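You operate a simulated robot arm through the tools that you are given. There is no shell and no other tool. Be economical: measure what you need, move in short steps, check, and stop when the job is done.

You are at the controls of a simulated two-armed robot. One attempt, no reset.

## Task
Carry the grey case with both arms and set it on the top of the trolley.
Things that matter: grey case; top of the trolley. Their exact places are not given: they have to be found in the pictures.

It is judged by the outcome, as a careful person would: the job done as asked, and still so three seconds after it is handed in. It fails if anything else is knocked over, pushed out of place, dropped, spilled or broken.

## Robot
Two 7-joint arms with three-finger grippers on one trunk, on a base that drives. Base frame: it is fixed to the floor where the robot stands at the start and does not move with it; the origin is under the middle of the robot, x ahead of it, y to its left, z up; the surface under the hand at the start is at about z = 800. Lengths are in mm, angles in rad, forces in N, time in s.
The left shoulder is at the start at [70, 146, 1187], the right one opposite. With the tool pointing down near the work surface each hand reaches from about 260 to 680 mm from the robot's upright axis, wherever it stands, measured 20 degrees to its own side. Places, roughly: grey case (40x20x12 cm) [500, 0, 800]; top of the trolley [600, 800, 800]. Payload 2.2 kg a hand.
The tool frame of a hand sits at the grasp point between the pads (the TCP): z along the fingers, y along the line on which they close. The tips reach 28 mm beyond it. The gripper opens to 102 mm. The gripper's body begins 71 mm behind the TCP.
Orientation is told as [roll, pitch, yaw] about the base's x, y, z axes, in that order, counted from this pose: with the fingers straight down and closing along the base's y, the tool's x points along the base's -x, its y along +y and its z along -z.

## Interface
- The arms move only by the tool drive_tool. It takes "left_targets", "right_targets" or both (then of equal length, played together; a hand with none holds still); each is a list of rows, each an object (a shift or turn left out is 0, a gripper value left out holds the last) with "slide": the shift along the base's x, y, z in units of 500 mm (1.0 is 500 mm), a list of three; "rotation": the turn, a rotation vector about the base's x, y, z in units of 90 degrees (1.0 is 90 degrees), a list of three; "gripper": the opening, from 0 (shut) to 1 (fully open). In form: [{"slide": [tx, ty, tz], "rotation": [ax, ay, az], "gripper": gripper}, ...]. A call has 1 to 10 rows; each row is the pose to reach, as a shift and turn from the pose commanded when the call began. A call with a number of a shift or a turn outside -1 to 1 is refused whole. Rows are played at 5 a second. More than 50 mm and 0.15 rad between two rows, or a gripper value outside its range, and nothing of the call is played. A pose out of reach is approached as far as the arm can. The call stops where the force on the tool passes 40 N (or 10 N more than at its start, if that is more) or the arm is blocked; 0.2 s more then pass. The fingers move at their own pace and stop on an object; they squeeze with about 29 N. The grip force told is the motor's: it shows also when the fingers shut on nothing. Time passes only in rows, and 0.2 s behind the last, so rows that repeat a pose let the fingers close. It gives the time, the measured TCP pose, the force on the tool (base axes), the opening and the grip force at its end, in the units of the frame above (readings bear some noise), with the torque about the TCP (base axes, N m) and any sound that the robot's microphone picked up, and new pictures: "show" is both (left out), scene, wrist or none (wrist: the cameras of the hands that moved).
- Cameras (640 x 400 px; columns grow to the right, rows downward): "scene" is now at [120.8, 45.4, 1405.4]; the picture's right is [0.53, -0.85, 0.00], its down [-0.57, -0.35, -0.74] and it looks along [0.63, 0.39, -0.67] (base axes); focal length 219 px, centre (320, 200). "left" rides on the left gripper at [72, 38, -86] in its tool frame; the picture's right is [-0.46, 0.89, 0.00], its down [-0.60, -0.32, -0.73] and it looks along [-0.65, -0.34, 0.68] (tool axes); focal length 256 px, centre (320, 200). "right" rides on the right gripper at [69, 44, -86] in its tool frame; the picture's right is [-0.53, 0.85, 0.00], its down [-0.58, -0.36, -0.73] and it looks along [-0.62, -0.39, 0.68] (tool axes); focal length 256 px, centre (320, 200).
- lift_body(by): slides the trunk up (or, below 0, down) by that many mm; the arms and the scene camera ride with it, the base frame stays. It gives what a move gives, with no picture.
- base_move(legs): drives the robot by 1 to 6 legs, each [ahead, left, turn to the left] in mm, mm and rad, along the robot's own axes; the way and the turn of a leg run together, so that a leg with both is an arc; at most 1500 mm and 3.142 rad a leg. The arms and the cameras ride along, it lands a little off, and it stops where it bumps. It gives what a move gives, and a new picture of the scene camera.
- head_to(pan, tilt): turns the head with the scene camera to pan (to the left, within 1.501 rad either way) and tilt (down, from -0.506 to 1.204), counted from straight ahead of the robot. It gives what a move gives, and a new picture of the scene camera.
- locate(camera, pixels): there is no depth. For up to 12 entries [column, row, z] of the newest picture of that camera ("zoom" is the newest enlarged one), the place [x, y] in the base frame at which the ray of that pixel passes the height z, good to about 3 mm. No time passes.
- enlarge(camera, box): a new picture of the part [left, top, right, bottom] of that camera's present view, enlarged. No time passes.
- close_job(): hands the job in; it is judged then, once.

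Go step by step. Measure first, check grasps and placings, and put right what went wrong. The budget is 80 turns and 260 pictures, counting those below and the enlarged ones. Unless the task says otherwise, let go and move clear before handing in, and close with one line.

The tools are called after "Call:" as name(argument=value, ...) on one line, values as JSON. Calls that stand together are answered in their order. drive_tool: Moves the arms, as the interface text tells. Its arguments: {"type":"object","properties":{"left_targets":{"type":"array","items":{"type":"object","properties":{"slide":{"type":"array","items":{"type":"number"}},"rotation":{"type":"array","items":{"type":"number"}},"gripper":{"type":"number"}}}},"right_targets":{"type":"array","items":{"type":"object","properties":{"slide":{"type":"array","items":{"type":"number"}},"rotation":{"type":"array","items":{"type":"number"}},"gripper":{"type":"number"}}}},"show":{"type":"string","enum":["both","scene","wrist","none"]}},"required":[]} The other tools are called the same way: lift_body (by) slides the trunk up or down; base_move (legs) drives the base; head_to (pan, tilt) turns the head that bears the scene camera; locate (camera, pixels) gives the place at which the rays of pixels pass given heights; enlarge (camera, box) takes an enlarged picture of a part of a camera's view; close_job () hands the job in.

At the start:

```text
clock: 0.0
left_tool_pos: [284.8, 299.0, 1198.4]
left_orientation: [0.002, 0.001, 0.001]
left_force: [-0.2, 0.5, 0.2]
left_torque: [-0.02, -0.02, 0.02]
left_grip_width: 102.0
left_gripper_force: 0.1
right_tool_pos: [344.8, 55.3, 1201.2]
right_orientation: [0.004, -0.001, 0.0]
right_force: [-0.1, -0.4, -0.5]
right_torque: [0.02, -0.01, 0.0]
right_grip_width: 102.2
right_gripper_force: 0.1
trunk travel left (down, up): [-725.0, 215.0]
robot x, y, heading: [4.8, 0.9, -0.002]
head pan, tilt: [0.553, 0.735]
```

scene: 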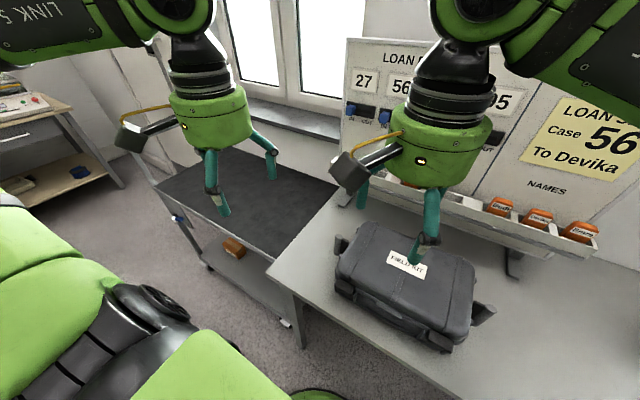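
right: 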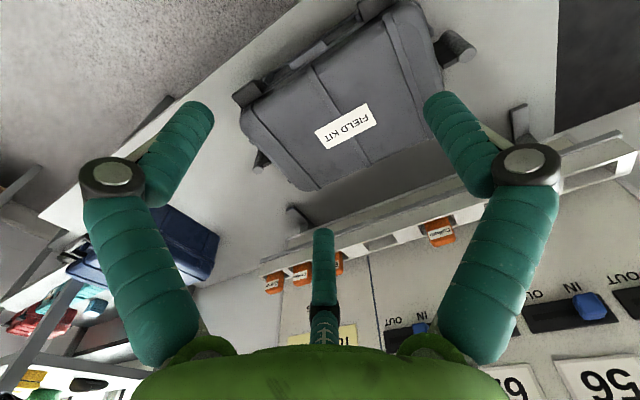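
left: 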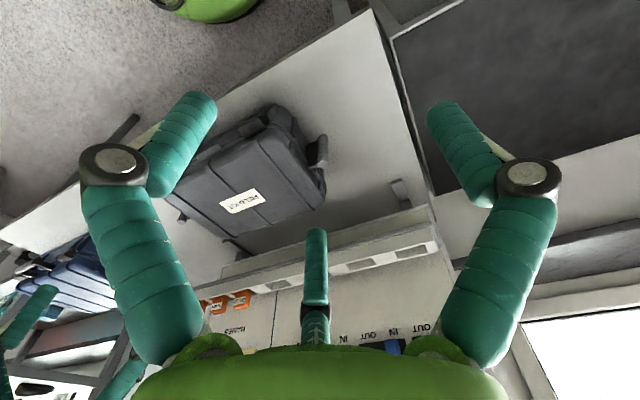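

The grey case lies on the bench at about (410,285), with handles at its two ends, (340,245) and (483,315). The dark trolley top is at about (250,195). I'll turn the head to see each one better.

Call:
head_to(pan=0.0, tilt=0.9)

Call:
enlarge(camera="scene", box=[160, 80, 480, 400])

Call:
head_to(pan=1.0, tilt=0.7)

```text
clock: 1.0
left_tool_pos: [285.3, 298.2, 1197.8]
left_orientation: [0.0, -0.001, 0.0]
left_force: [0.5, 0.3, -0.4]
left_torque: [-0.01, 0.0, -0.02]
left_grip_width: 101.9
left_gripper_force: 0.0
right_tool_pos: [345.7, 55.8, 1201.1]
right_orientation: [0.002, 0.002, 0.0]
right_force: [0.0, -0.2, 0.1]
right_torque: [0.02, -0.04, -0.01]
right_grip_width: 101.8
right_gripper_force: 0.1
trunk travel left (down, up): [-725.0, 215.0]
robot x, y, heading: [0.3, 1.2, 0.001]
head pan, tilt: [0.0, 0.901]
```

scene: 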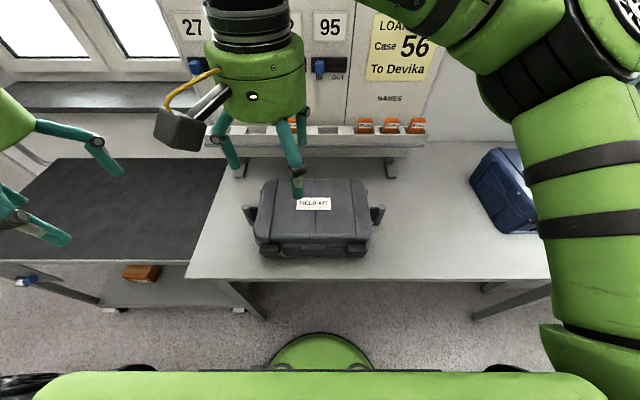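

```text
1.25 times, centred on (320, 240) of scene
```

zoom: 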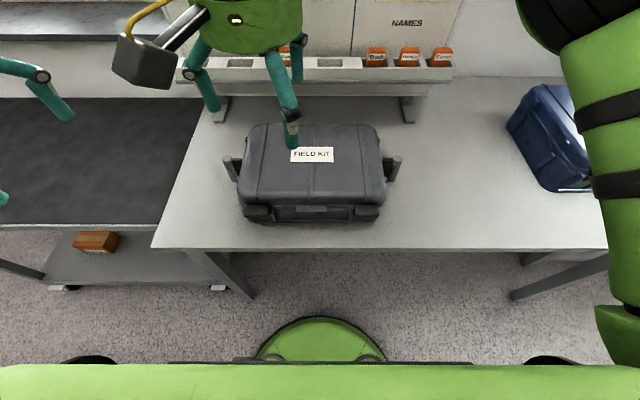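

```text
clock: 2.2
left_tool_pos: [284.8, 299.6, 1198.6]
left_orientation: [0.001, 0.0, 0.0]
left_force: [-0.2, -0.4, -0.2]
left_torque: [0.01, 0.02, 0.0]
left_grip_width: 102.2
left_gripper_force: 0.1
right_tool_pos: [345.2, 55.4, 1201.6]
right_orientation: [0.002, -0.001, 0.001]
right_force: [-0.5, -0.4, 0.2]
right_torque: [-0.01, 0.05, -0.01]
right_grip_width: 102.0
right_gripper_force: 0.0
trunk travel left (down, up): [-725.0, 215.0]
robot x, y, heading: [-0.8, 1.0, -0.001]
head pan, tilt: [1.0, 0.7]
```

scene: 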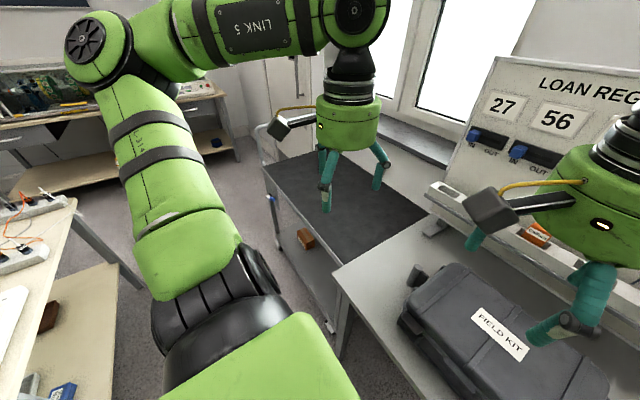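

The trolley top is clear, with its edges at (260,160), (330,265), (425,210) and (330,148). I'll look closer at it and at the blue lever.

Call:
enlarge(camera="scene", box=[230, 110, 450, 340])

Call:
enlarge(camera="scene", box=[380, 240, 640, 400])

Call:
locate(camera="scene", pixels=[[260, 160, 800], [336, 268, 800], [426, 210, 800], [332, 148, 800]])

Call:
head_to(pan=0.0, tilt=0.9)

Call:
locate(camera="scene", pixels=[[188, 278, 800], [548, 278, 800], [187, 261, 800], [225, 160, 800], [255, 243, 910], [372, 242, 910], [265, 182, 920], [362, 180, 920], [246, 207, 870], [382, 207, 870]])

Call:
enlarge(camera="scene", box=[220, 150, 410, 270])

```text
1.74 times, centred on (340, 225) of scene
```

zoom: 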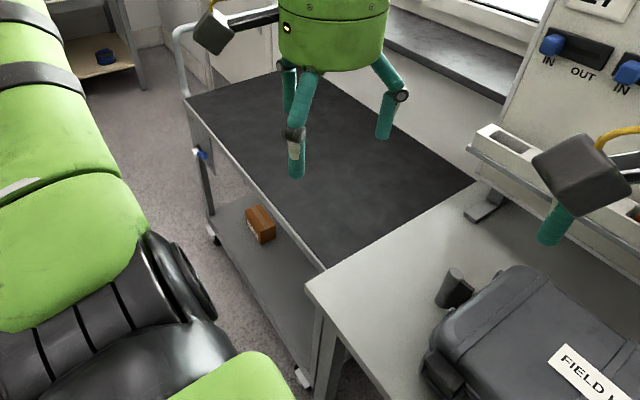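

```text
2.46 times, centred on (510, 320) of scene
```

zoom: 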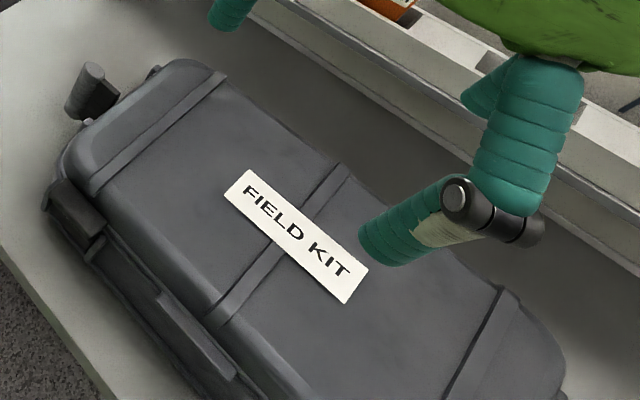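

```text
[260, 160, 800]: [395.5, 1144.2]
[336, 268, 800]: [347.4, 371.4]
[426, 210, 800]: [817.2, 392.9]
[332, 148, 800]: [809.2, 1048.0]
```

```text
clock: 3.5
left_tool_pos: [285.0, 298.6, 1198.3]
left_orientation: [-0.001, 0.0, 0.001]
left_force: [0.2, -0.8, 0.6]
left_torque: [0.0, -0.02, -0.01]
left_grip_width: 102.2
left_gripper_force: 0.1
right_tool_pos: [345.4, 55.4, 1201.5]
right_orientation: [0.001, 0.001, 0.0]
right_force: [0.6, 0.2, 0.3]
right_torque: [-0.02, -0.01, -0.01]
right_grip_width: 101.8
right_gripper_force: 0.1
trunk travel left (down, up): [-725.0, 215.0]
robot x, y, heading: [-1.4, -5.2, -0.001]
head pan, tilt: [0.0, 0.901]
```

scene: 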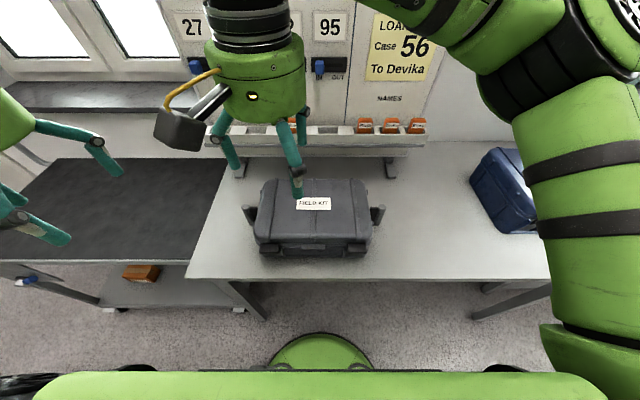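

```text
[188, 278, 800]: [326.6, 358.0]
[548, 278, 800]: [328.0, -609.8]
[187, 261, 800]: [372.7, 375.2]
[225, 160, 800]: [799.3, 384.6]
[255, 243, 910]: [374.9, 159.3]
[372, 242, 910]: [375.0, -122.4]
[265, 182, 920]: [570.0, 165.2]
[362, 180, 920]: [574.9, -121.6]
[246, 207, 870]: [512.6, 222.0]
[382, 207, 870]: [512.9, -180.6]
```

```text
3.33 times, centred on (315, 210) of scene
```

zoom: 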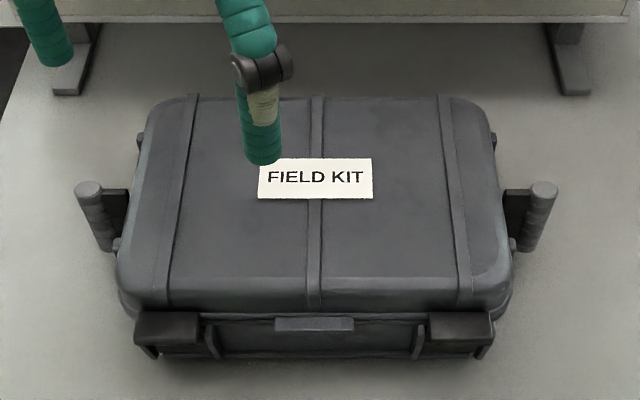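

The case spans about x 375–575 and y −120 to 160. It has upright bar handles at about (512, 222) and (512, −181). I'll bring both hands above the handles and turn them so the fingers close along x with the cameras outward.

Call:
drive_tool(left_targets=[{"slide": [0.045, -0.01, -0.024], "rotation": [0, 0, -0.09], "gripper": 1}, {"slide": [0.09, -0.02, -0.048], "rotation": [0, 0, -0.18]}, {"slide": [0.135, -0.03, -0.072], "rotation": [0, 0, -0.27]}, {"slide": [0.18, -0.04, -0.096], "rotation": [0, 0, -0.36]}, {"slide": [0.225, -0.05, -0.12], "rotation": [0, 0, -0.45]}, {"slide": [0.27, -0.06, -0.144], "rotation": [0, 0, -0.54]}, {"slide": [0.315, -0.07, -0.168], "rotation": [0, 0, -0.63]}, {"slide": [0.36, -0.08, -0.192], "rotation": [0, 0, -0.72]}, {"slide": [0.405, -0.09, -0.216], "rotation": [0, 0, -0.81]}, {"slide": [0.45, -0.1, -0.24], "rotation": [0, 0, -0.9]}], right_targets=[{"slide": [0.033, -0.05, -0.024], "rotation": [0, 0, 0.09], "gripper": 1}, {"slide": [0.066, -0.1, -0.048], "rotation": [0, 0, 0.18]}, {"slide": [0.099, -0.15, -0.072], "rotation": [0, 0, 0.27]}, {"slide": [0.132, -0.2, -0.096], "rotation": [0, 0, 0.36]}, {"slide": [0.165, -0.25, -0.12], "rotation": [0, 0, 0.45]}, {"slide": [0.198, -0.3, -0.144], "rotation": [0, 0, 0.54]}, {"slide": [0.231, -0.35, -0.168], "rotation": [0, 0, 0.63]}, {"slide": [0.264, -0.4, -0.192], "rotation": [0, 0, 0.72]}, {"slide": [0.297, -0.45, -0.216], "rotation": [0, 0, 0.81]}, {"slide": [0.33, -0.5, -0.24], "rotation": [0, 0, 0.9]}])

```text
clock: 5.7
left_tool_pos: [346.0, 122.1, 1036.9]
left_orientation: [0.023, 0.006, -1.386]
left_force: [1.5, -0.7, 0.3]
left_torque: [-0.06, 0.02, -0.02]
left_grip_width: 101.9
left_gripper_force: 0.0
left hand out of reach, approached as far as the arm can: row 6, 7, 8, 9, 10
right_tool_pos: [403.0, -78.4, 1094.7]
right_orientation: [-0.003, 0.004, 1.35]
right_force: [0.4, 1.6, -0.1]
right_torque: [-0.06, 0.03, 0.04]
right_grip_width: 102.2
right_gripper_force: 0.1
right hand out of reach, approached as far as the arm can: row 8, 9, 10
trunk travel left (down, up): [-725.0, 215.0]
robot x, y, heading: [6.2, -2.3, 0.0]
head pan, tilt: [0.0, 0.901]
```

scene: 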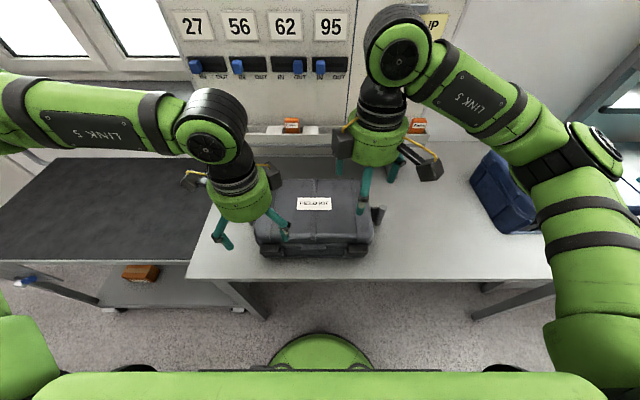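
right: 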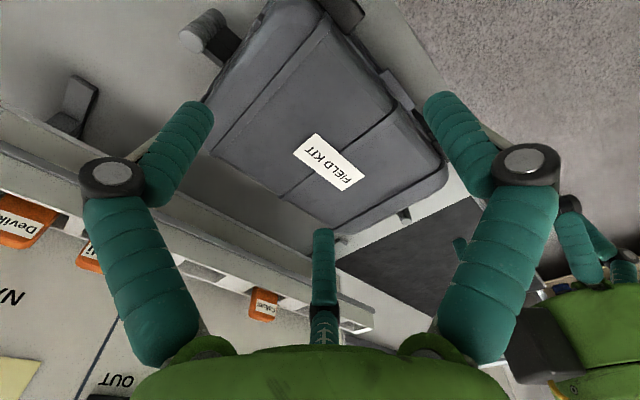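
left: 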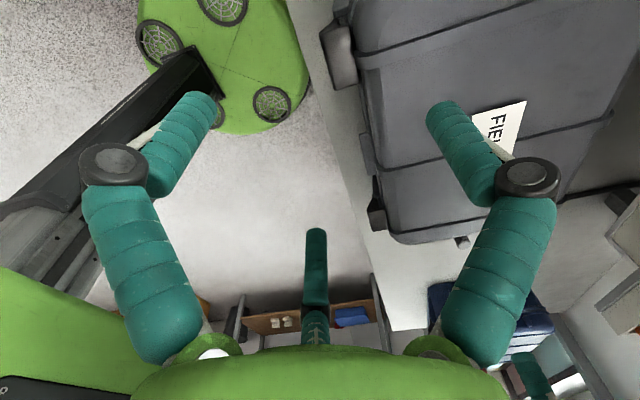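

Both arms hit their reach limit turning at this height relative to the shoulders: left stopped at (346,122), right at (403,−78). I'll raise the trunk and then re-aim the hands.

Call:
lift_body(by=150)

Call:
drive_tool(left_targets=[{"slide": [0.04, 0.03, -0.05]}, {"slide": [0.08, 0.06, -0.1]}, {"slide": [0.12, 0.1, -0.15]}, {"slide": [0.16, 0.14, -0.2]}, {"slide": [0.2, 0.18, -0.22]}, {"slide": [0.25, 0.22, -0.24]}, {"slide": [0.3, 0.25, -0.24]}], right_targets=[{"slide": [0.03, -0.03, -0.05]}, {"slide": [0.06, -0.06, -0.1]}, {"slide": [0.09, -0.09, -0.15]}, {"slide": [0.12, -0.12, -0.2]}, {"slide": [0.15, -0.15, -0.22]}, {"slide": [0.18, -0.18, -0.24]}, {"slide": [0.2, -0.21, -0.24]}])

```text
clock: 7.5
left_tool_pos: [344.2, 118.9, 1187.3]
left_orientation: [0.024, 0.008, -1.386]
left_force: [-0.2, -1.3, 0.6]
left_torque: [-0.01, 0.03, 0.01]
left_grip_width: 102.2
left_gripper_force: 0.2
right_tool_pos: [401.4, -81.0, 1245.7]
right_orientation: [-0.005, -0.001, 1.349]
right_force: [1.0, 0.6, -0.1]
right_torque: [0.02, 0.02, 0.04]
right_grip_width: 101.7
right_gripper_force: 0.1
trunk travel left (down, up): [-875.0, 65.0]
robot x, y, heading: [-0.8, 0.6, -0.0]
head pan, tilt: [0.0, 0.901]
```

```text
clock: 9.1
left_tool_pos: [363.4, 133.9, 1081.3]
left_orientation: [0.028, 0.008, -1.381]
left_force: [0.1, -0.3, 0.3]
left_torque: [0.01, 0.0, -0.01]
left_grip_width: 101.8
left_gripper_force: 0.0
left hand out of reach, approached as far as the arm can: row 1, 2, 3, 4, 5, 6, 7
right_tool_pos: [390.9, -73.5, 1162.0]
right_orientation: [-0.003, 0.001, 1.351]
right_force: [-0.1, 0.0, 0.5]
right_torque: [-0.01, -0.01, -0.01]
right_grip_width: 101.9
right_gripper_force: 0.0
right hand out of reach, approached as far as the arm can: row 1, 2, 3, 4, 5, 6, 7
trunk travel left (down, up): [-875.0, 65.0]
robot x, y, heading: [1.8, -1.3, 0.001]
head pan, tilt: [0.0, 0.901]
```

scene: 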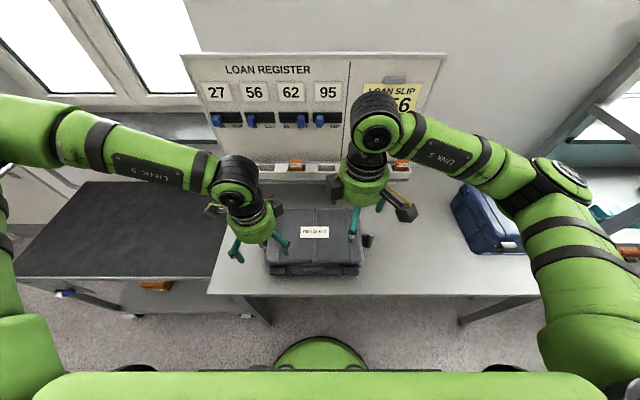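
right: 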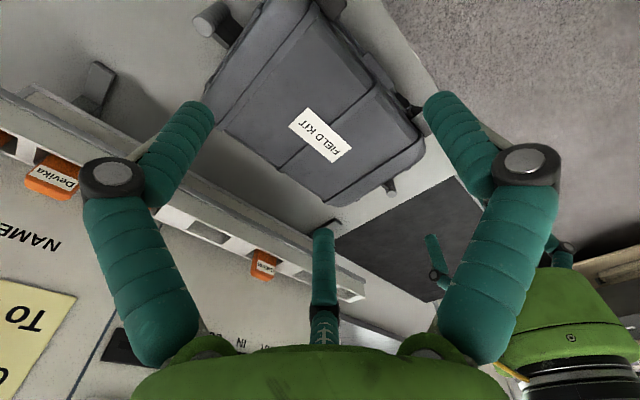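
left: 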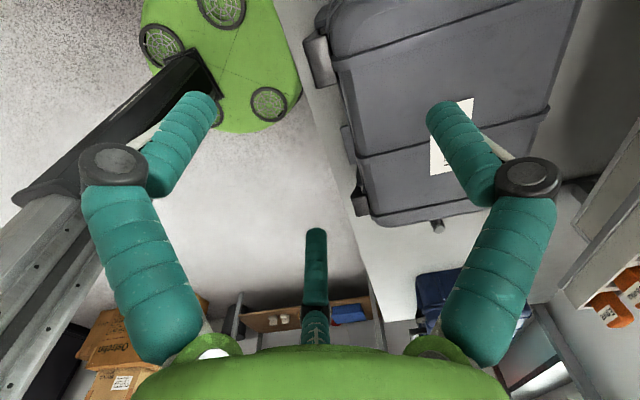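

Both wrists look stuck at a yaw limit (about −1.39 left, +1.35 right). I'll unwind and turn each hand the other way.

Call:
drive_tool(left_targets=[{"slide": [-0.03, -0.02, 0.02], "rotation": [0, 0, 0.09]}, {"slide": [-0.06, -0.04, 0.04], "rotation": [0, 0, 0.18]}, {"slide": [-0.09, -0.06, 0.04], "rotation": [0, 0, 0.27]}, {"slide": [-0.12, -0.08, 0.04], "rotation": [0, 0, 0.36]}, {"slide": [-0.15, -0.05, 0.04], "rotation": [0, 0, 0.45]}, {"slide": [-0.18, -0.02, 0.04], "rotation": [0, 0, 0.54]}, {"slide": [-0.2, 0.01, 0.04], "rotation": [0, 0, 0.63]}, {"slide": [-0.2, 0.03, 0.04], "rotation": [0, 0, 0.72]}, {"slide": [-0.2, 0.04, 0.04], "rotation": [0, 0, 0.81]}, {"slide": [-0.2, 0.05, 0.04], "rotation": [0, 0, 0.9]}], right_targets=[{"slide": [-0.02, 0, 0.02], "rotation": [0, 0, -0.09]}, {"slide": [-0.04, 0, 0.04], "rotation": [0, 0, -0.18]}, {"slide": [-0.06, 0, 0.04], "rotation": [0, 0, -0.27]}, {"slide": [-0.08, 0, 0.04], "rotation": [0, 0, -0.36]}, {"slide": [-0.1, 0, 0.04], "rotation": [0, 0, -0.45]}, {"slide": [-0.12, 0, 0.04], "rotation": [0, 0, -0.54]}, {"slide": [-0.14, 0, 0.04], "rotation": [0, 0, -0.63]}, {"slide": [-0.14, 0, 0.04], "rotation": [0, 0, -0.72]}, {"slide": [-0.14, 0, 0.04], "rotation": [0, 0, -0.81]}, {"slide": [-0.14, 0, 0.04], "rotation": [0, 0, -0.9]}], show="scene")

```text
clock: 11.3
left_tool_pos: [292.3, 156.1, 1094.6]
left_orientation: [0.028, 0.011, 0.031]
left_force: [0.3, 1.1, 0.1]
left_torque: [0.02, -0.03, 0.0]
left_grip_width: 101.9
left_gripper_force: 0.1
left hand out of reach, approached as far as the arm can: row 4, 6, 7, 8, 9, 10
right_tool_pos: [316.8, -67.6, 1181.2]
right_orientation: [-0.004, -0.002, -0.065]
right_force: [0.8, 0.8, -0.3]
right_torque: [0.0, -0.05, 0.02]
right_grip_width: 102.0
right_gripper_force: 0.1
trunk travel left (down, up): [-875.0, 65.0]
robot x, y, heading: [-0.4, 1.5, 0.001]
head pan, tilt: [0.0, 0.901]
```

scene: 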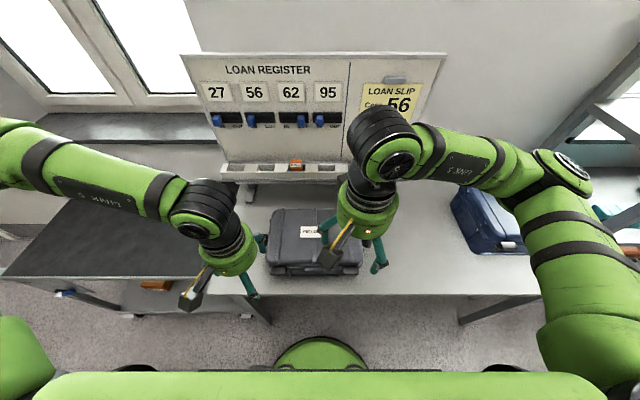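

The hands are back near yaw 0. Next they go toward the handles while turning the other way: left +, right −.

Call:
drive_tool(left_targets=[{"slide": [0.03, 0.03, -0.01], "rotation": [0, 0, 0.09]}, {"slide": [0.07, 0.05, -0.02], "rotation": [0, 0, 0.18]}, {"slide": [0.12, 0.07, -0.03], "rotation": [0, 0, 0.27]}, {"slide": [0.17, 0.09, -0.04], "rotation": [0, 0, 0.36]}, {"slide": [0.22, 0.11, -0.05], "rotation": [0, 0, 0.45]}, {"slide": [0.27, 0.13, -0.06], "rotation": [0, 0, 0.54]}, {"slide": [0.31, 0.13, -0.07], "rotation": [0, 0, 0.63]}, {"slide": [0.35, 0.13, -0.08], "rotation": [0, 0, 0.72]}, {"slide": [0.39, 0.13, -0.09], "rotation": [0, 0, 0.81]}, {"slide": [0.43, 0.13, -0.1], "rotation": [0, 0, 0.9]}], right_targets=[{"slide": [0.03, -0.02, -0.02], "rotation": [0, 0, -0.09]}, {"slide": [0.07, -0.05, -0.05], "rotation": [0, 0, -0.18]}, {"slide": [0.11, -0.07, -0.08], "rotation": [0, 0, -0.27]}, {"slide": [0.15, -0.1, -0.11], "rotation": [0, 0, -0.36]}, {"slide": [0.19, -0.12, -0.14], "rotation": [0, 0, -0.45]}, {"slide": [0.23, -0.14, -0.17], "rotation": [0, 0, -0.54]}, {"slide": [0.27, -0.17, -0.2], "rotation": [0, 0, -0.63]}, {"slide": [0.31, -0.2, -0.23], "rotation": [0, 0, -0.72]}, {"slide": [0.35, -0.22, -0.26], "rotation": [0, 0, -0.81]}, {"slide": [0.39, -0.23, -0.28], "rotation": [0, 0, -0.9]}])

```text
clock: 13.5
left_tool_pos: [502.9, 228.9, 1049.4]
left_orientation: [0.024, 0.01, 1.445]
left_force: [0.3, 0.3, 0.5]
left_torque: [0.0, -0.01, 0.0]
left_grip_width: 101.7
left_gripper_force: 0.1
left hand out of reach, approached as far as the arm can: row 10
right_tool_pos: [514.9, -180.9, 1042.0]
right_orientation: [-0.006, 0.0, -1.479]
right_force: [-0.1, 0.4, -0.5]
right_torque: [-0.01, 0.0, 0.05]
right_grip_width: 101.9
right_gripper_force: 0.1
trunk travel left (down, up): [-875.0, 65.0]
robot x, y, heading: [0.3, -4.1, 0.003]
head pan, tilt: [0.0, 0.901]
```

scene: 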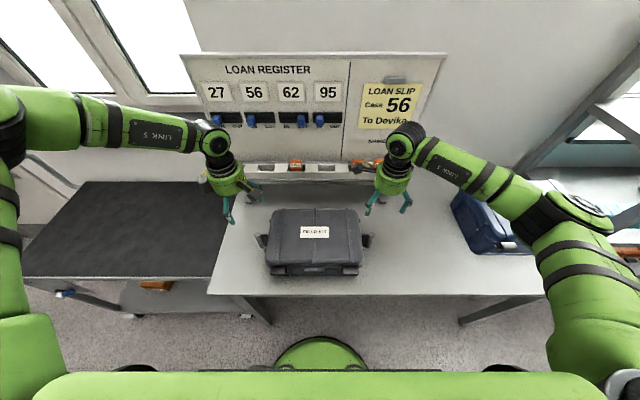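
right: 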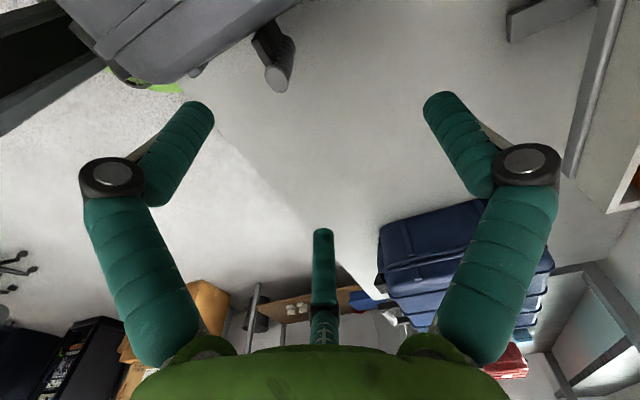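
left: 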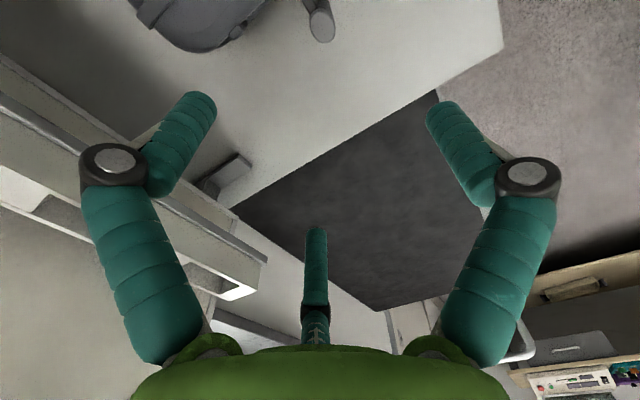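

The hands now hang near the handles with the right yaw. I'll enlarge the case to measure the handle bars.

Call:
enlarge(camera="scene", box=[240, 190, 392, 285])

Call:
enlarge(camera="right", box=[200, 0, 360, 100])

Call:
enlarge(camera="left", box=[240, 0, 400, 100])

```text
4.21 times, centred on (316, 238) of scene
```

zoom: 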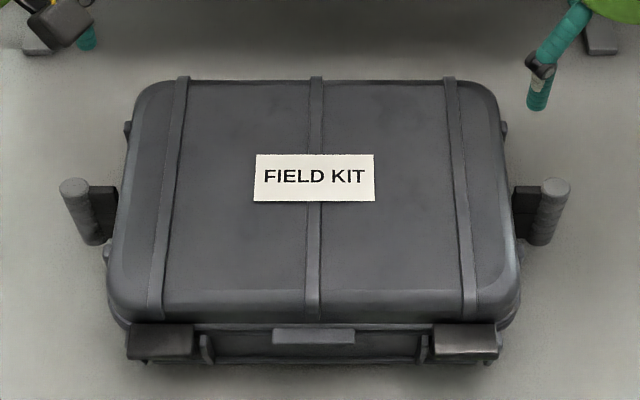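

```text
4.00 times, centred on (280, 50) of right
```

zoom: 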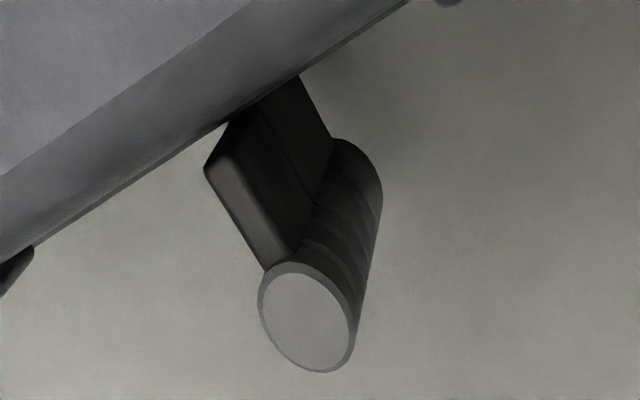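

```text
4.00 times, centred on (320, 50) of left
```

zoom: 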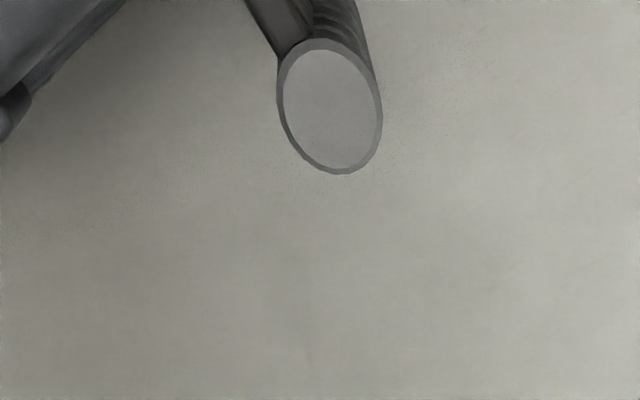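

Each handle is an upright cylinder on a web plate, with light end caps. I'll triangulate the caps from the scene and wrist cameras.

Call:
locate(camera="scene", pixels=[[257.8, 234.9, 840], [257.8, 234.9, 870], [257.8, 234.9, 900], [372.3, 234.9, 840], [372.3, 234.9, 870], [372.3, 234.9, 900], [262.5, 248, 800], [367.5, 248, 800], [268.6, 210, 920], [360.7, 210, 920]])

Call:
locate(camera="right", pixels=[[277, 80.5, 840], [277, 80.5, 870], [277, 80.5, 900], [265, 75, 870], [289, 86, 870]])

Call:
locate(camera="left", pixels=[[322.5, 27.5, 840], [322.5, 27.5, 870], [322.5, 27.5, 900]])

```text
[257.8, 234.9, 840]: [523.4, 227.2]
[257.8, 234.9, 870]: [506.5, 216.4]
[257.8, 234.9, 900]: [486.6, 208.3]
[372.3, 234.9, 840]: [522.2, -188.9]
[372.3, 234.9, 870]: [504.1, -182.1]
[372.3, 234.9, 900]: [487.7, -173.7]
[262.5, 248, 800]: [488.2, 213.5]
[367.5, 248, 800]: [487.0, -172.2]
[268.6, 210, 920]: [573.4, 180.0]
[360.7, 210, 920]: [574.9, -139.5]
```

```text
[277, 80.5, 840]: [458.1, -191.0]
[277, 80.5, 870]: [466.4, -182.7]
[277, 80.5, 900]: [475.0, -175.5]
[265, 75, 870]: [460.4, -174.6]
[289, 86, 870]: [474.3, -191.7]
```

```text
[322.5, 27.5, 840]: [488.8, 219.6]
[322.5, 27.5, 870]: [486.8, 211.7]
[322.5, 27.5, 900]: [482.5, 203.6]
```

Triangulation puts the cap tops at z≈910, left at about (481,206) and right at about (480,−171). I'll line up above them with the tips still clear (TCP z≈965) and check.

Call:
drive_tool(left_targets=[{"slide": [-0.022, -0.023, -0.05], "rotation": [-0.008, -0.003, 0.03]}, {"slide": [-0.044, -0.046, -0.11], "rotation": [-0.015, -0.006, 0.06]}, {"slide": [-0.044, -0.046, -0.168], "rotation": [-0.015, -0.006, 0.08]}], right_targets=[{"slide": [-0.035, 0.01, -0.05], "rotation": [0.002, 0, -0.03]}, {"slide": [-0.07, 0.02, -0.1], "rotation": [0.004, 0, -0.06]}, {"slide": [-0.07, 0.02, -0.154], "rotation": [0.004, 0, -0.06]}])

```text
clock: 14.3
left_tool_pos: [457.0, 226.5, 1003.7]
left_orientation: [0.012, 0.036, 1.569]
left_force: [-0.1, -0.7, -0.8]
left_torque: [-0.02, 0.01, -0.01]
left_grip_width: 102.1
left_gripper_force: 0.0
left hand out of reach, approached as far as the arm can: row 1, 2, 3
right_tool_pos: [479.7, -170.3, 963.7]
right_orientation: [-0.005, 0.007, -1.572]
right_force: [0.4, 0.7, -0.4]
right_torque: [0.01, -0.01, -0.01]
right_grip_width: 102.0
right_gripper_force: 0.1
trunk travel left (down, up): [-875.0, 65.0]
robot x, y, heading: [0.4, -0.8, 0.001]
head pan, tilt: [0.0, 0.901]
```

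scene: 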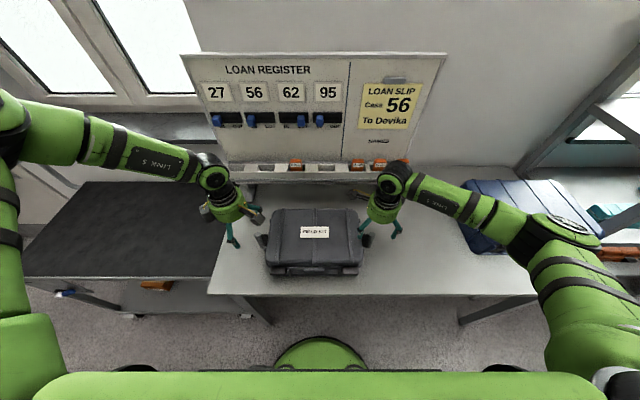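
right: 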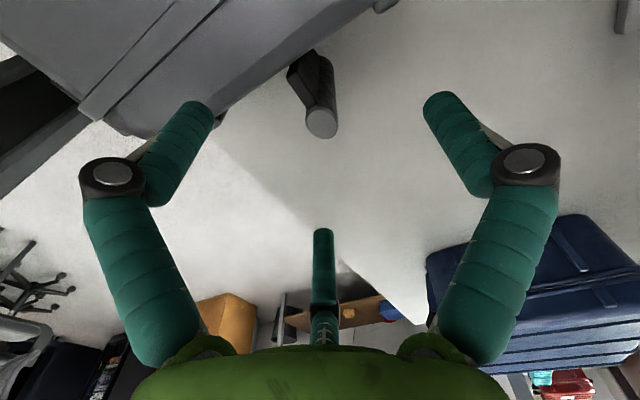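
left: 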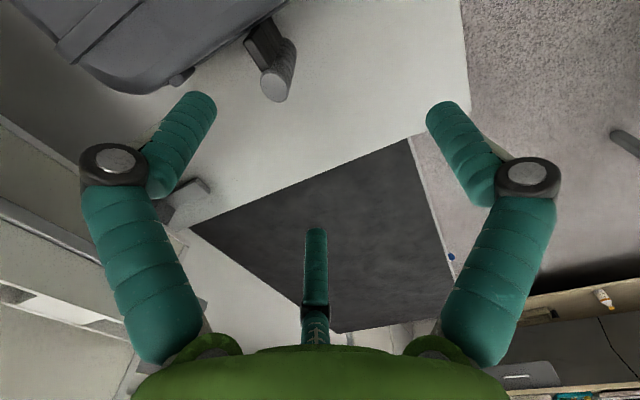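

The right hand is centred above its handle. The left hand is at a joint limit at yaw 1.57. A round bar doesn't need exactly 90°, so I'll ease the left yaw to about 1.25 and line up.

Call:
drive_tool(left_targets=[{"slide": [0.0, 0.0, 0.0], "rotation": [0.01, -0.004, -0.07]}, {"slide": [0.0, 0.0, 0.0], "rotation": [0.02, -0.008, -0.14]}, {"slide": [0.02, -0.02, -0.02], "rotation": [0.02, -0.008, -0.2]}, {"slide": [0.048, -0.041, -0.076], "rotation": [0.02, -0.008, -0.2]}], show="wrist")

```text
clock: 15.3
left_tool_pos: [454.6, 227.2, 1005.4]
left_orientation: [0.006, 0.0, 1.251]
left_force: [-0.6, 0.0, 0.2]
left_torque: [0.02, -0.05, -0.01]
left_grip_width: 101.9
left_gripper_force: 0.1
left hand out of reach, approached as far as the arm can: row 3, 4
right_tool_pos: [479.0, -169.6, 964.4]
right_orientation: [-0.003, 0.007, -1.572]
right_force: [0.8, -0.4, -0.1]
right_torque: [0.01, 0.0, 0.02]
right_grip_width: 101.9
right_gripper_force: 0.1
trunk travel left (down, up): [-875.0, 65.0]
robot x, y, heading: [-0.1, 1.3, -0.001]
head pan, tilt: [0.0, 0.901]
```

left: 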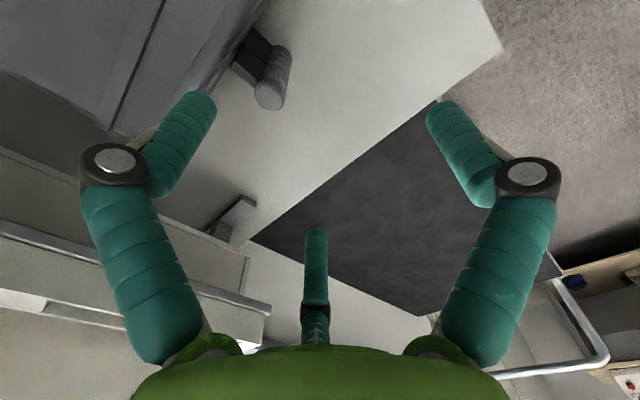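

Translation itself is blocked, so the left arm is in a poor elbow posture. I'll look at it directly.

Call:
head_to(pan=0.9, tilt=0.5)

Call:
head_to(pan=-0.9, tilt=0.5)

```text
clock: 16.5
left_tool_pos: [456.5, 227.8, 1004.9]
left_orientation: [0.006, 0.001, 1.252]
left_force: [-0.5, -0.5, 0.2]
left_torque: [-0.01, 0.03, 0.04]
left_grip_width: 102.0
left_gripper_force: 0.0
right_tool_pos: [479.4, -170.7, 964.3]
right_orientation: [-0.003, 0.009, -1.572]
right_force: [1.0, -0.1, 0.4]
right_torque: [-0.01, 0.01, -0.04]
right_grip_width: 102.0
right_gripper_force: 0.0
trunk travel left (down, up): [-875.0, 65.0]
robot x, y, heading: [4.5, 1.7, -0.003]
head pan, tilt: [0.901, 0.499]
```

scene: 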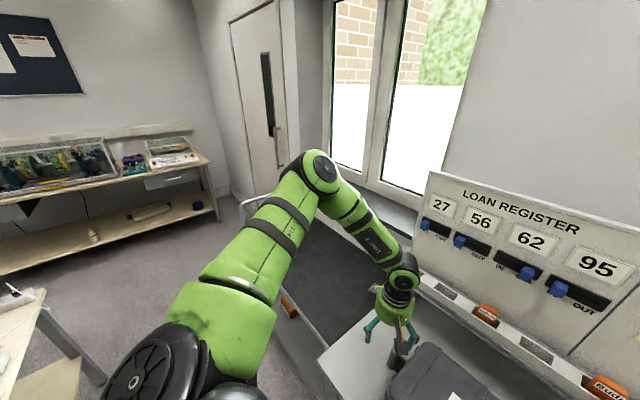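

```text
clock: 18.3
left_tool_pos: [455.1, 227.8, 1005.3]
left_orientation: [0.007, 0.001, 1.252]
left_force: [0.3, -0.2, 0.4]
left_torque: [-0.02, -0.01, -0.04]
left_grip_width: 101.9
left_gripper_force: 0.0
right_tool_pos: [479.6, -170.4, 964.8]
right_orientation: [-0.005, 0.008, -1.57]
right_force: [-0.3, 0.1, -0.9]
right_torque: [-0.02, -0.01, -0.01]
right_grip_width: 102.0
right_gripper_force: 0.0
trunk travel left (down, up): [-875.0, 65.0]
robot x, y, heading: [-0.4, -1.7, 0.005]
head pan, tilt: [-0.901, 0.499]
```

scene: 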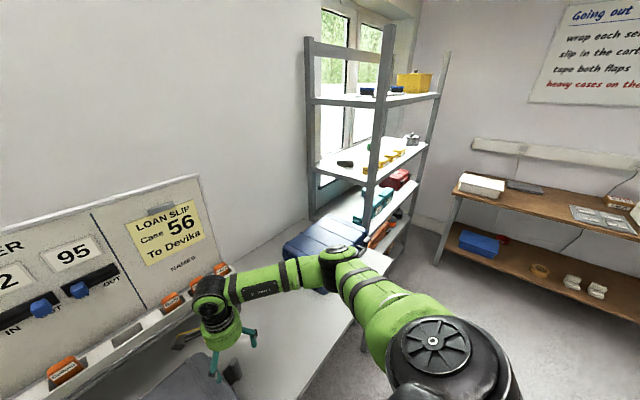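

The left elbow is swung high and outward, while the right one is lower. I'll retract the left hand to its original pose relative to the trunk to recover a good posture. I'll also read the wall sign, since it mentions heavy cases.

Call:
drive_tool(left_targets=[{"slide": [-0.034, 0.014, 0.068], "rotation": [0, 0, -0.08]}, {"slide": [-0.068, 0.028, 0.136], "rotation": [0, 0, -0.16]}, {"slide": [-0.102, 0.042, 0.204], "rotation": [0, 0, -0.24]}, {"slide": [-0.136, 0.056, 0.272], "rotation": [0, 0, -0.32]}, {"slide": [-0.17, 0.07, 0.34], "rotation": [0, 0, -0.4]}, {"slide": [-0.204, 0.085, 0.408], "rotation": [0, 0, -0.48]}, {"slide": [-0.238, 0.1, 0.476], "rotation": [0, 0, -0.56]}, {"slide": [-0.272, 0.114, 0.544], "rotation": [0, 0, -0.64]}, {"slide": [-0.306, 0.128, 0.612], "rotation": [0, 0, -0.72]}, {"slide": [-0.34, 0.142, 0.68], "rotation": [0, 0, -0.8]}], show="none")

Call:
head_to(pan=-1.4, tilt=0.1)

Call:
head_to(pan=0.9, tilt=0.5)

```text
clock: 20.5
left_tool_pos: [286.9, 302.0, 1345.0]
left_orientation: [0.009, -0.001, -0.005]
left_force: [0.0, 0.7, 0.2]
left_torque: [0.0, 0.01, 0.0]
left_grip_width: 102.0
left_gripper_force: 0.1
right_tool_pos: [477.3, -170.8, 965.7]
right_orientation: [-0.002, 0.007, -1.572]
right_force: [0.4, 0.3, 0.0]
right_torque: [-0.01, -0.01, 0.03]
right_grip_width: 101.9
right_gripper_force: 0.1
trunk travel left (down, up): [-875.0, 65.0]
robot x, y, heading: [1.4, -3.5, 0.004]
head pan, tilt: [-0.901, 0.499]
```

```text
clock: 21.4
left_tool_pos: [289.5, 299.9, 1344.3]
left_orientation: [0.006, -0.001, -0.002]
left_force: [-0.5, 0.0, 0.7]
left_torque: [0.0, 0.02, -0.01]
left_grip_width: 102.0
left_gripper_force: 0.1
right_tool_pos: [479.5, -171.5, 963.8]
right_orientation: [-0.004, 0.006, -1.571]
right_force: [0.2, -0.4, 0.3]
right_torque: [-0.01, -0.04, 0.0]
right_grip_width: 102.2
right_gripper_force: 0.0
trunk travel left (down, up): [-875.0, 65.0]
robot x, y, heading: [-0.3, 2.6, -0.001]
head pan, tilt: [-1.4, 0.099]
```

scene: 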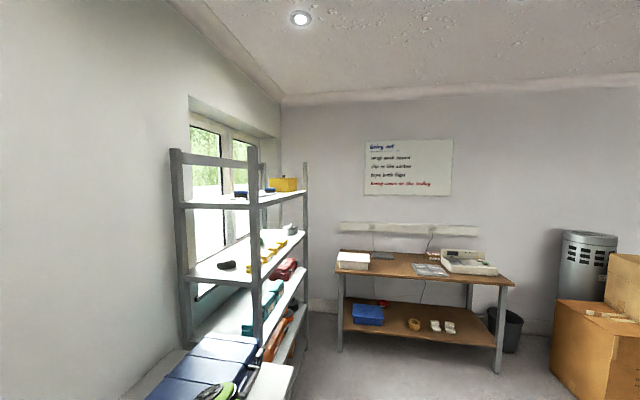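

```text
clock: 23.5
left_tool_pos: [289.0, 301.7, 1344.2]
left_orientation: [0.006, -0.001, -0.003]
left_force: [-0.7, 0.6, 0.6]
left_torque: [0.02, -0.03, 0.0]
left_grip_width: 102.1
left_gripper_force: 0.1
right_tool_pos: [478.2, -170.9, 964.4]
right_orientation: [-0.002, 0.007, -1.571]
right_force: [-1.2, -0.2, 0.0]
right_torque: [-0.01, -0.01, -0.01]
right_grip_width: 102.1
right_gripper_force: 0.1
trunk travel left (down, up): [-875.0, 65.0]
robot x, y, heading: [3.1, 0.5, 0.002]
head pan, tilt: [0.901, 0.499]
```

scene: 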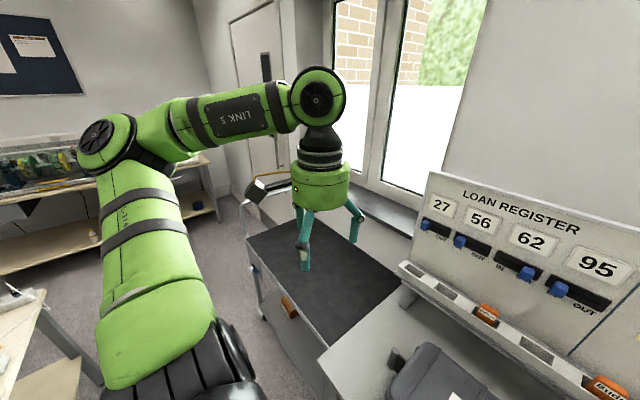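

The sign reads "heavy cases on the trolley", which agrees with the job. I'll bring the left hand down first at yaw 0, then turn.

Call:
drive_tool(left_targets=[{"slide": [0.01, 0.0, -0.08]}, {"slide": [0.02, 0.0, -0.16]}, {"slide": [0.04, 0.0, -0.24]}, {"slide": [0.06, 0.0, -0.32]}, {"slide": [0.1, 0.0, -0.4]}, {"slide": [0.15, 0.0, -0.48]}, {"slide": [0.19, 0.0, -0.56], "rotation": [0, 0, 0.05]}, {"slide": [0.24, -0.01, -0.62], "rotation": [0, 0, 0.1]}, {"slide": [0.28, -0.02, -0.65], "rotation": [0, 0, 0.19]}, {"slide": [0.32, -0.03, -0.68], "rotation": [0, 0, 0.28]}], show="scene")

```text
clock: 25.7
left_tool_pos: [445.2, 280.7, 1007.8]
left_orientation: [0.007, -0.002, 0.44]
left_force: [1.0, 0.0, -0.3]
left_torque: [-0.01, 0.05, -0.03]
left_grip_width: 101.9
left_gripper_force: 0.0
right_tool_pos: [479.8, -169.7, 964.9]
right_orientation: [-0.003, 0.008, -1.573]
right_force: [0.5, -0.4, -0.2]
right_torque: [0.03, 0.03, -0.01]
right_grip_width: 101.8
right_gripper_force: 0.0
trunk travel left (down, up): [-875.0, 65.0]
robot x, y, heading: [2.3, 2.0, 0.002]
head pan, tilt: [0.901, 0.499]
```

scene: 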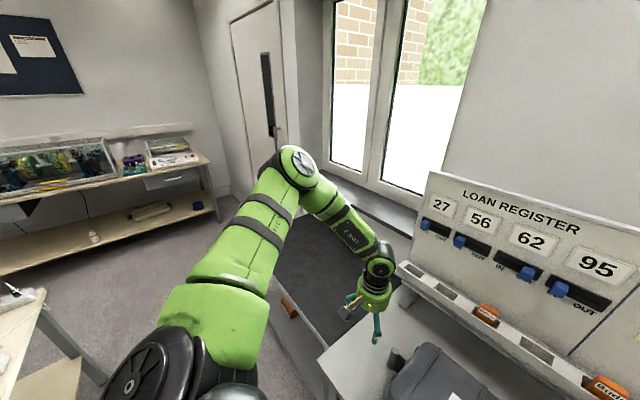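

Reached without being limited. Now I'll continue to the left handle at (481,206) with the remaining yaw, staying above the cap.

Call:
drive_tool(left_targets=[{"slide": [0.01, 0.0, 0.0], "rotation": [0, 0, 0.09]}, {"slide": [0.02, -0.02, 0.0], "rotation": [0, 0, 0.18]}, {"slide": [0.04, -0.05, 0.0], "rotation": [0, 0, 0.27]}, {"slide": [0.055, -0.08, -0.01], "rotation": [0, 0, 0.36]}, {"slide": [0.072, -0.11, -0.02], "rotation": [0, 0, 0.45]}, {"slide": [0.072, -0.149, -0.04], "rotation": [0, 0, 0.54]}, {"slide": [0.072, -0.149, -0.06], "rotation": [0, 0, 0.63]}, {"slide": [0.072, -0.149, -0.084], "rotation": [0, 0, 0.72]}])

```text
clock: 27.5
left_tool_pos: [457.9, 233.0, 1003.6]
left_orientation: [0.006, -0.001, 1.571]
left_force: [-0.3, 0.7, -0.3]
left_torque: [0.01, 0.02, -0.01]
left_grip_width: 101.8
left_gripper_force: 0.0
left hand out of reach, approached as far as the arm can: row 4, 5, 6, 7, 8
right_tool_pos: [479.1, -170.2, 963.2]
right_orientation: [-0.003, 0.008, -1.57]
right_force: [0.9, -0.2, -0.2]
right_torque: [-0.01, 0.01, 0.01]
right_grip_width: 102.0
right_gripper_force: 0.1
trunk travel left (down, up): [-875.0, 65.0]
robot x, y, heading: [1.3, -4.1, -0.006]
head pan, tilt: [0.901, 0.499]
```

scene: 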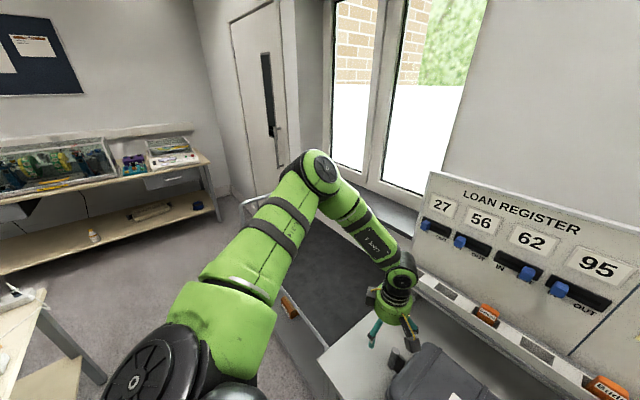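
left: 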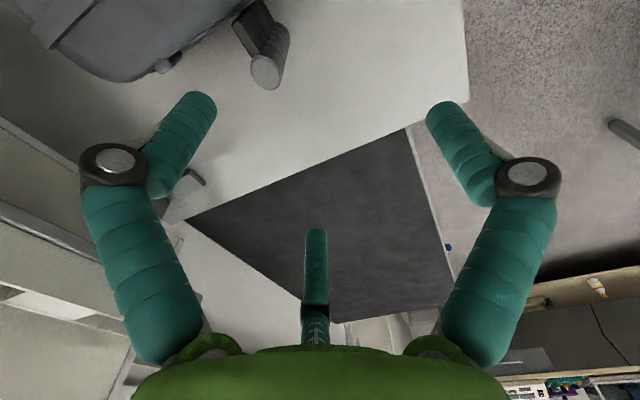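

It sticks at the same boundary. The right arm succeeded coming from a crossed-over start, at inner y, so I'll mirror that with the left: up, then inward to y≈−55, then out and down.

Call:
drive_tool(left_targets=[{"slide": [-0.02, 0.01, 0.06], "rotation": [0, 0, -0.095]}, {"slide": [-0.05, 0.02, 0.13], "rotation": [0, 0, -0.19]}, {"slide": [-0.08, 0.03, 0.2], "rotation": [0, 0, -0.285]}, {"slide": [-0.11, 0.04, 0.27], "rotation": [0, 0, -0.38]}, {"slide": [-0.14, 0.04, 0.34], "rotation": [0, 0, -0.475]}, {"slide": [-0.17, 0.04, 0.41], "rotation": [0, 0, -0.57]}, {"slide": [-0.2, 0.04, 0.48], "rotation": [0, 0, -0.665]}, {"slide": [-0.22, 0.04, 0.55], "rotation": [0, 0, -0.76]}, {"slide": [-0.23, 0.02, 0.62], "rotation": [0, 0, -0.855]}, {"slide": [-0.23, 0, 0.68], "rotation": [0, 0, -0.95]}], show="none")

Call:
drive_tool(left_targets=[{"slide": [0, -0.08, 0], "rotation": [0, 0, -0.05]}, {"slide": [0, -0.16, 0], "rotation": [0, 0, -0.05]}, {"slide": [0, -0.24, 0], "rotation": [0, 0, -0.05]}, {"slide": [0, -0.32, 0], "rotation": [0, 0, -0.05]}, {"slide": [0, -0.4, 0], "rotation": [0, 0, -0.05]}, {"slide": [0, -0.48, 0], "rotation": [0, 0, -0.05]}, {"slide": [0, -0.55, 0], "rotation": [0, 0, -0.05]}], show="scene")

```text
clock: 29.7
left_tool_pos: [338.9, 233.0, 1344.9]
left_orientation: [0.008, -0.002, 0.072]
left_force: [-0.4, 0.2, -0.2]
left_torque: [0.02, 0.0, -0.02]
left_grip_width: 101.9
left_gripper_force: 0.0
right_tool_pos: [479.0, -172.0, 964.6]
right_orientation: [-0.004, 0.009, -1.573]
right_force: [-0.4, 0.4, 0.2]
right_torque: [-0.01, 0.01, -0.01]
right_grip_width: 101.9
right_gripper_force: 0.0
trunk travel left (down, up): [-875.0, 65.0]
robot x, y, heading: [-1.2, 0.9, 0.003]
head pan, tilt: [0.901, 0.499]
```

```text
clock: 31.3
left_tool_pos: [335.6, 88.0, 1339.5]
left_orientation: [0.005, -0.001, 0.0]
left_force: [-0.4, -0.2, 0.2]
left_torque: [-0.01, 0.01, 0.0]
left_grip_width: 101.7
left_gripper_force: 0.1
left hand out of reach, approached as far as the arm can: row 4, 5, 6, 7
right_tool_pos: [479.2, -170.0, 964.3]
right_orientation: [-0.003, 0.007, -1.572]
right_force: [0.1, 0.4, -0.6]
right_torque: [-0.01, 0.04, 0.0]
right_grip_width: 102.0
right_gripper_force: 0.0
trunk travel left (down, up): [-875.0, 65.0]
robot x, y, heading: [0.2, 2.7, -0.001]
head pan, tilt: [0.901, 0.499]
```

scene: 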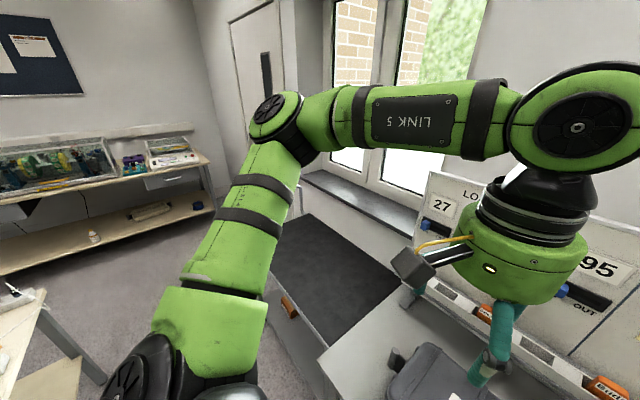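

The limit depends on how low the hand is relative to the shoulder: at z=1050 it reached (503,229), at 1004 it could not. I'll put both hands over the handles at about z 1215, then lower the trunk instead.

Call:
drive_tool(left_targets=[{"slide": [0.02, 0.05, 0], "rotation": [0, 0, 0.09]}, {"slide": [0.05, 0.1, -0.02], "rotation": [0, 0, 0.18]}, {"slide": [0.08, 0.15, -0.05], "rotation": [0, 0, 0.27]}, {"slide": [0.12, 0.2, -0.08], "rotation": [0, 0, 0.36]}, {"slide": [0.16, 0.236, -0.11], "rotation": [0, 0, 0.45]}, {"slide": [0.2, 0.236, -0.14], "rotation": [0, 0, 0.54]}, {"slide": [0.24, 0.236, -0.17], "rotation": [0, 0, 0.63]}, {"slide": [0.27, 0.236, -0.2], "rotation": [0, 0, 0.72]}, {"slide": [0.29, 0.236, -0.23], "rotation": [0, 0, 0.81]}, {"slide": [0.29, 0.236, -0.25], "rotation": [0, 0, 0.9]}], right_targets=[{"slide": [0, 0, 0.05]}, {"slide": [0, 0, 0.1]}, {"slide": [0, 0, 0.15]}, {"slide": [0, 0, 0.2]}, {"slide": [0, 0, 0.25]}, {"slide": [0, 0, 0.3]}, {"slide": [0, 0, 0.35]}, {"slide": [0, 0, 0.4]}, {"slide": [0, 0, 0.45]}, {"slide": [0, 0, 0.5]}], show="none")

```text
clock: 33.5
left_tool_pos: [486.7, 218.5, 1212.7]
left_orientation: [0.007, 0.001, 1.414]
left_force: [0.3, 0.8, 0.7]
left_torque: [-0.04, -0.03, 0.01]
left_grip_width: 102.1
left_gripper_force: 0.0
right_tool_pos: [478.5, -171.2, 1214.6]
right_orientation: [-0.004, 0.007, -1.572]
right_force: [0.3, -0.3, -0.3]
right_torque: [-0.02, -0.02, 0.02]
right_grip_width: 101.9
right_gripper_force: 0.1
trunk travel left (down, up): [-875.0, 65.0]
robot x, y, heading: [-3.2, 1.9, 0.002]
head pan, tilt: [0.901, 0.499]
```

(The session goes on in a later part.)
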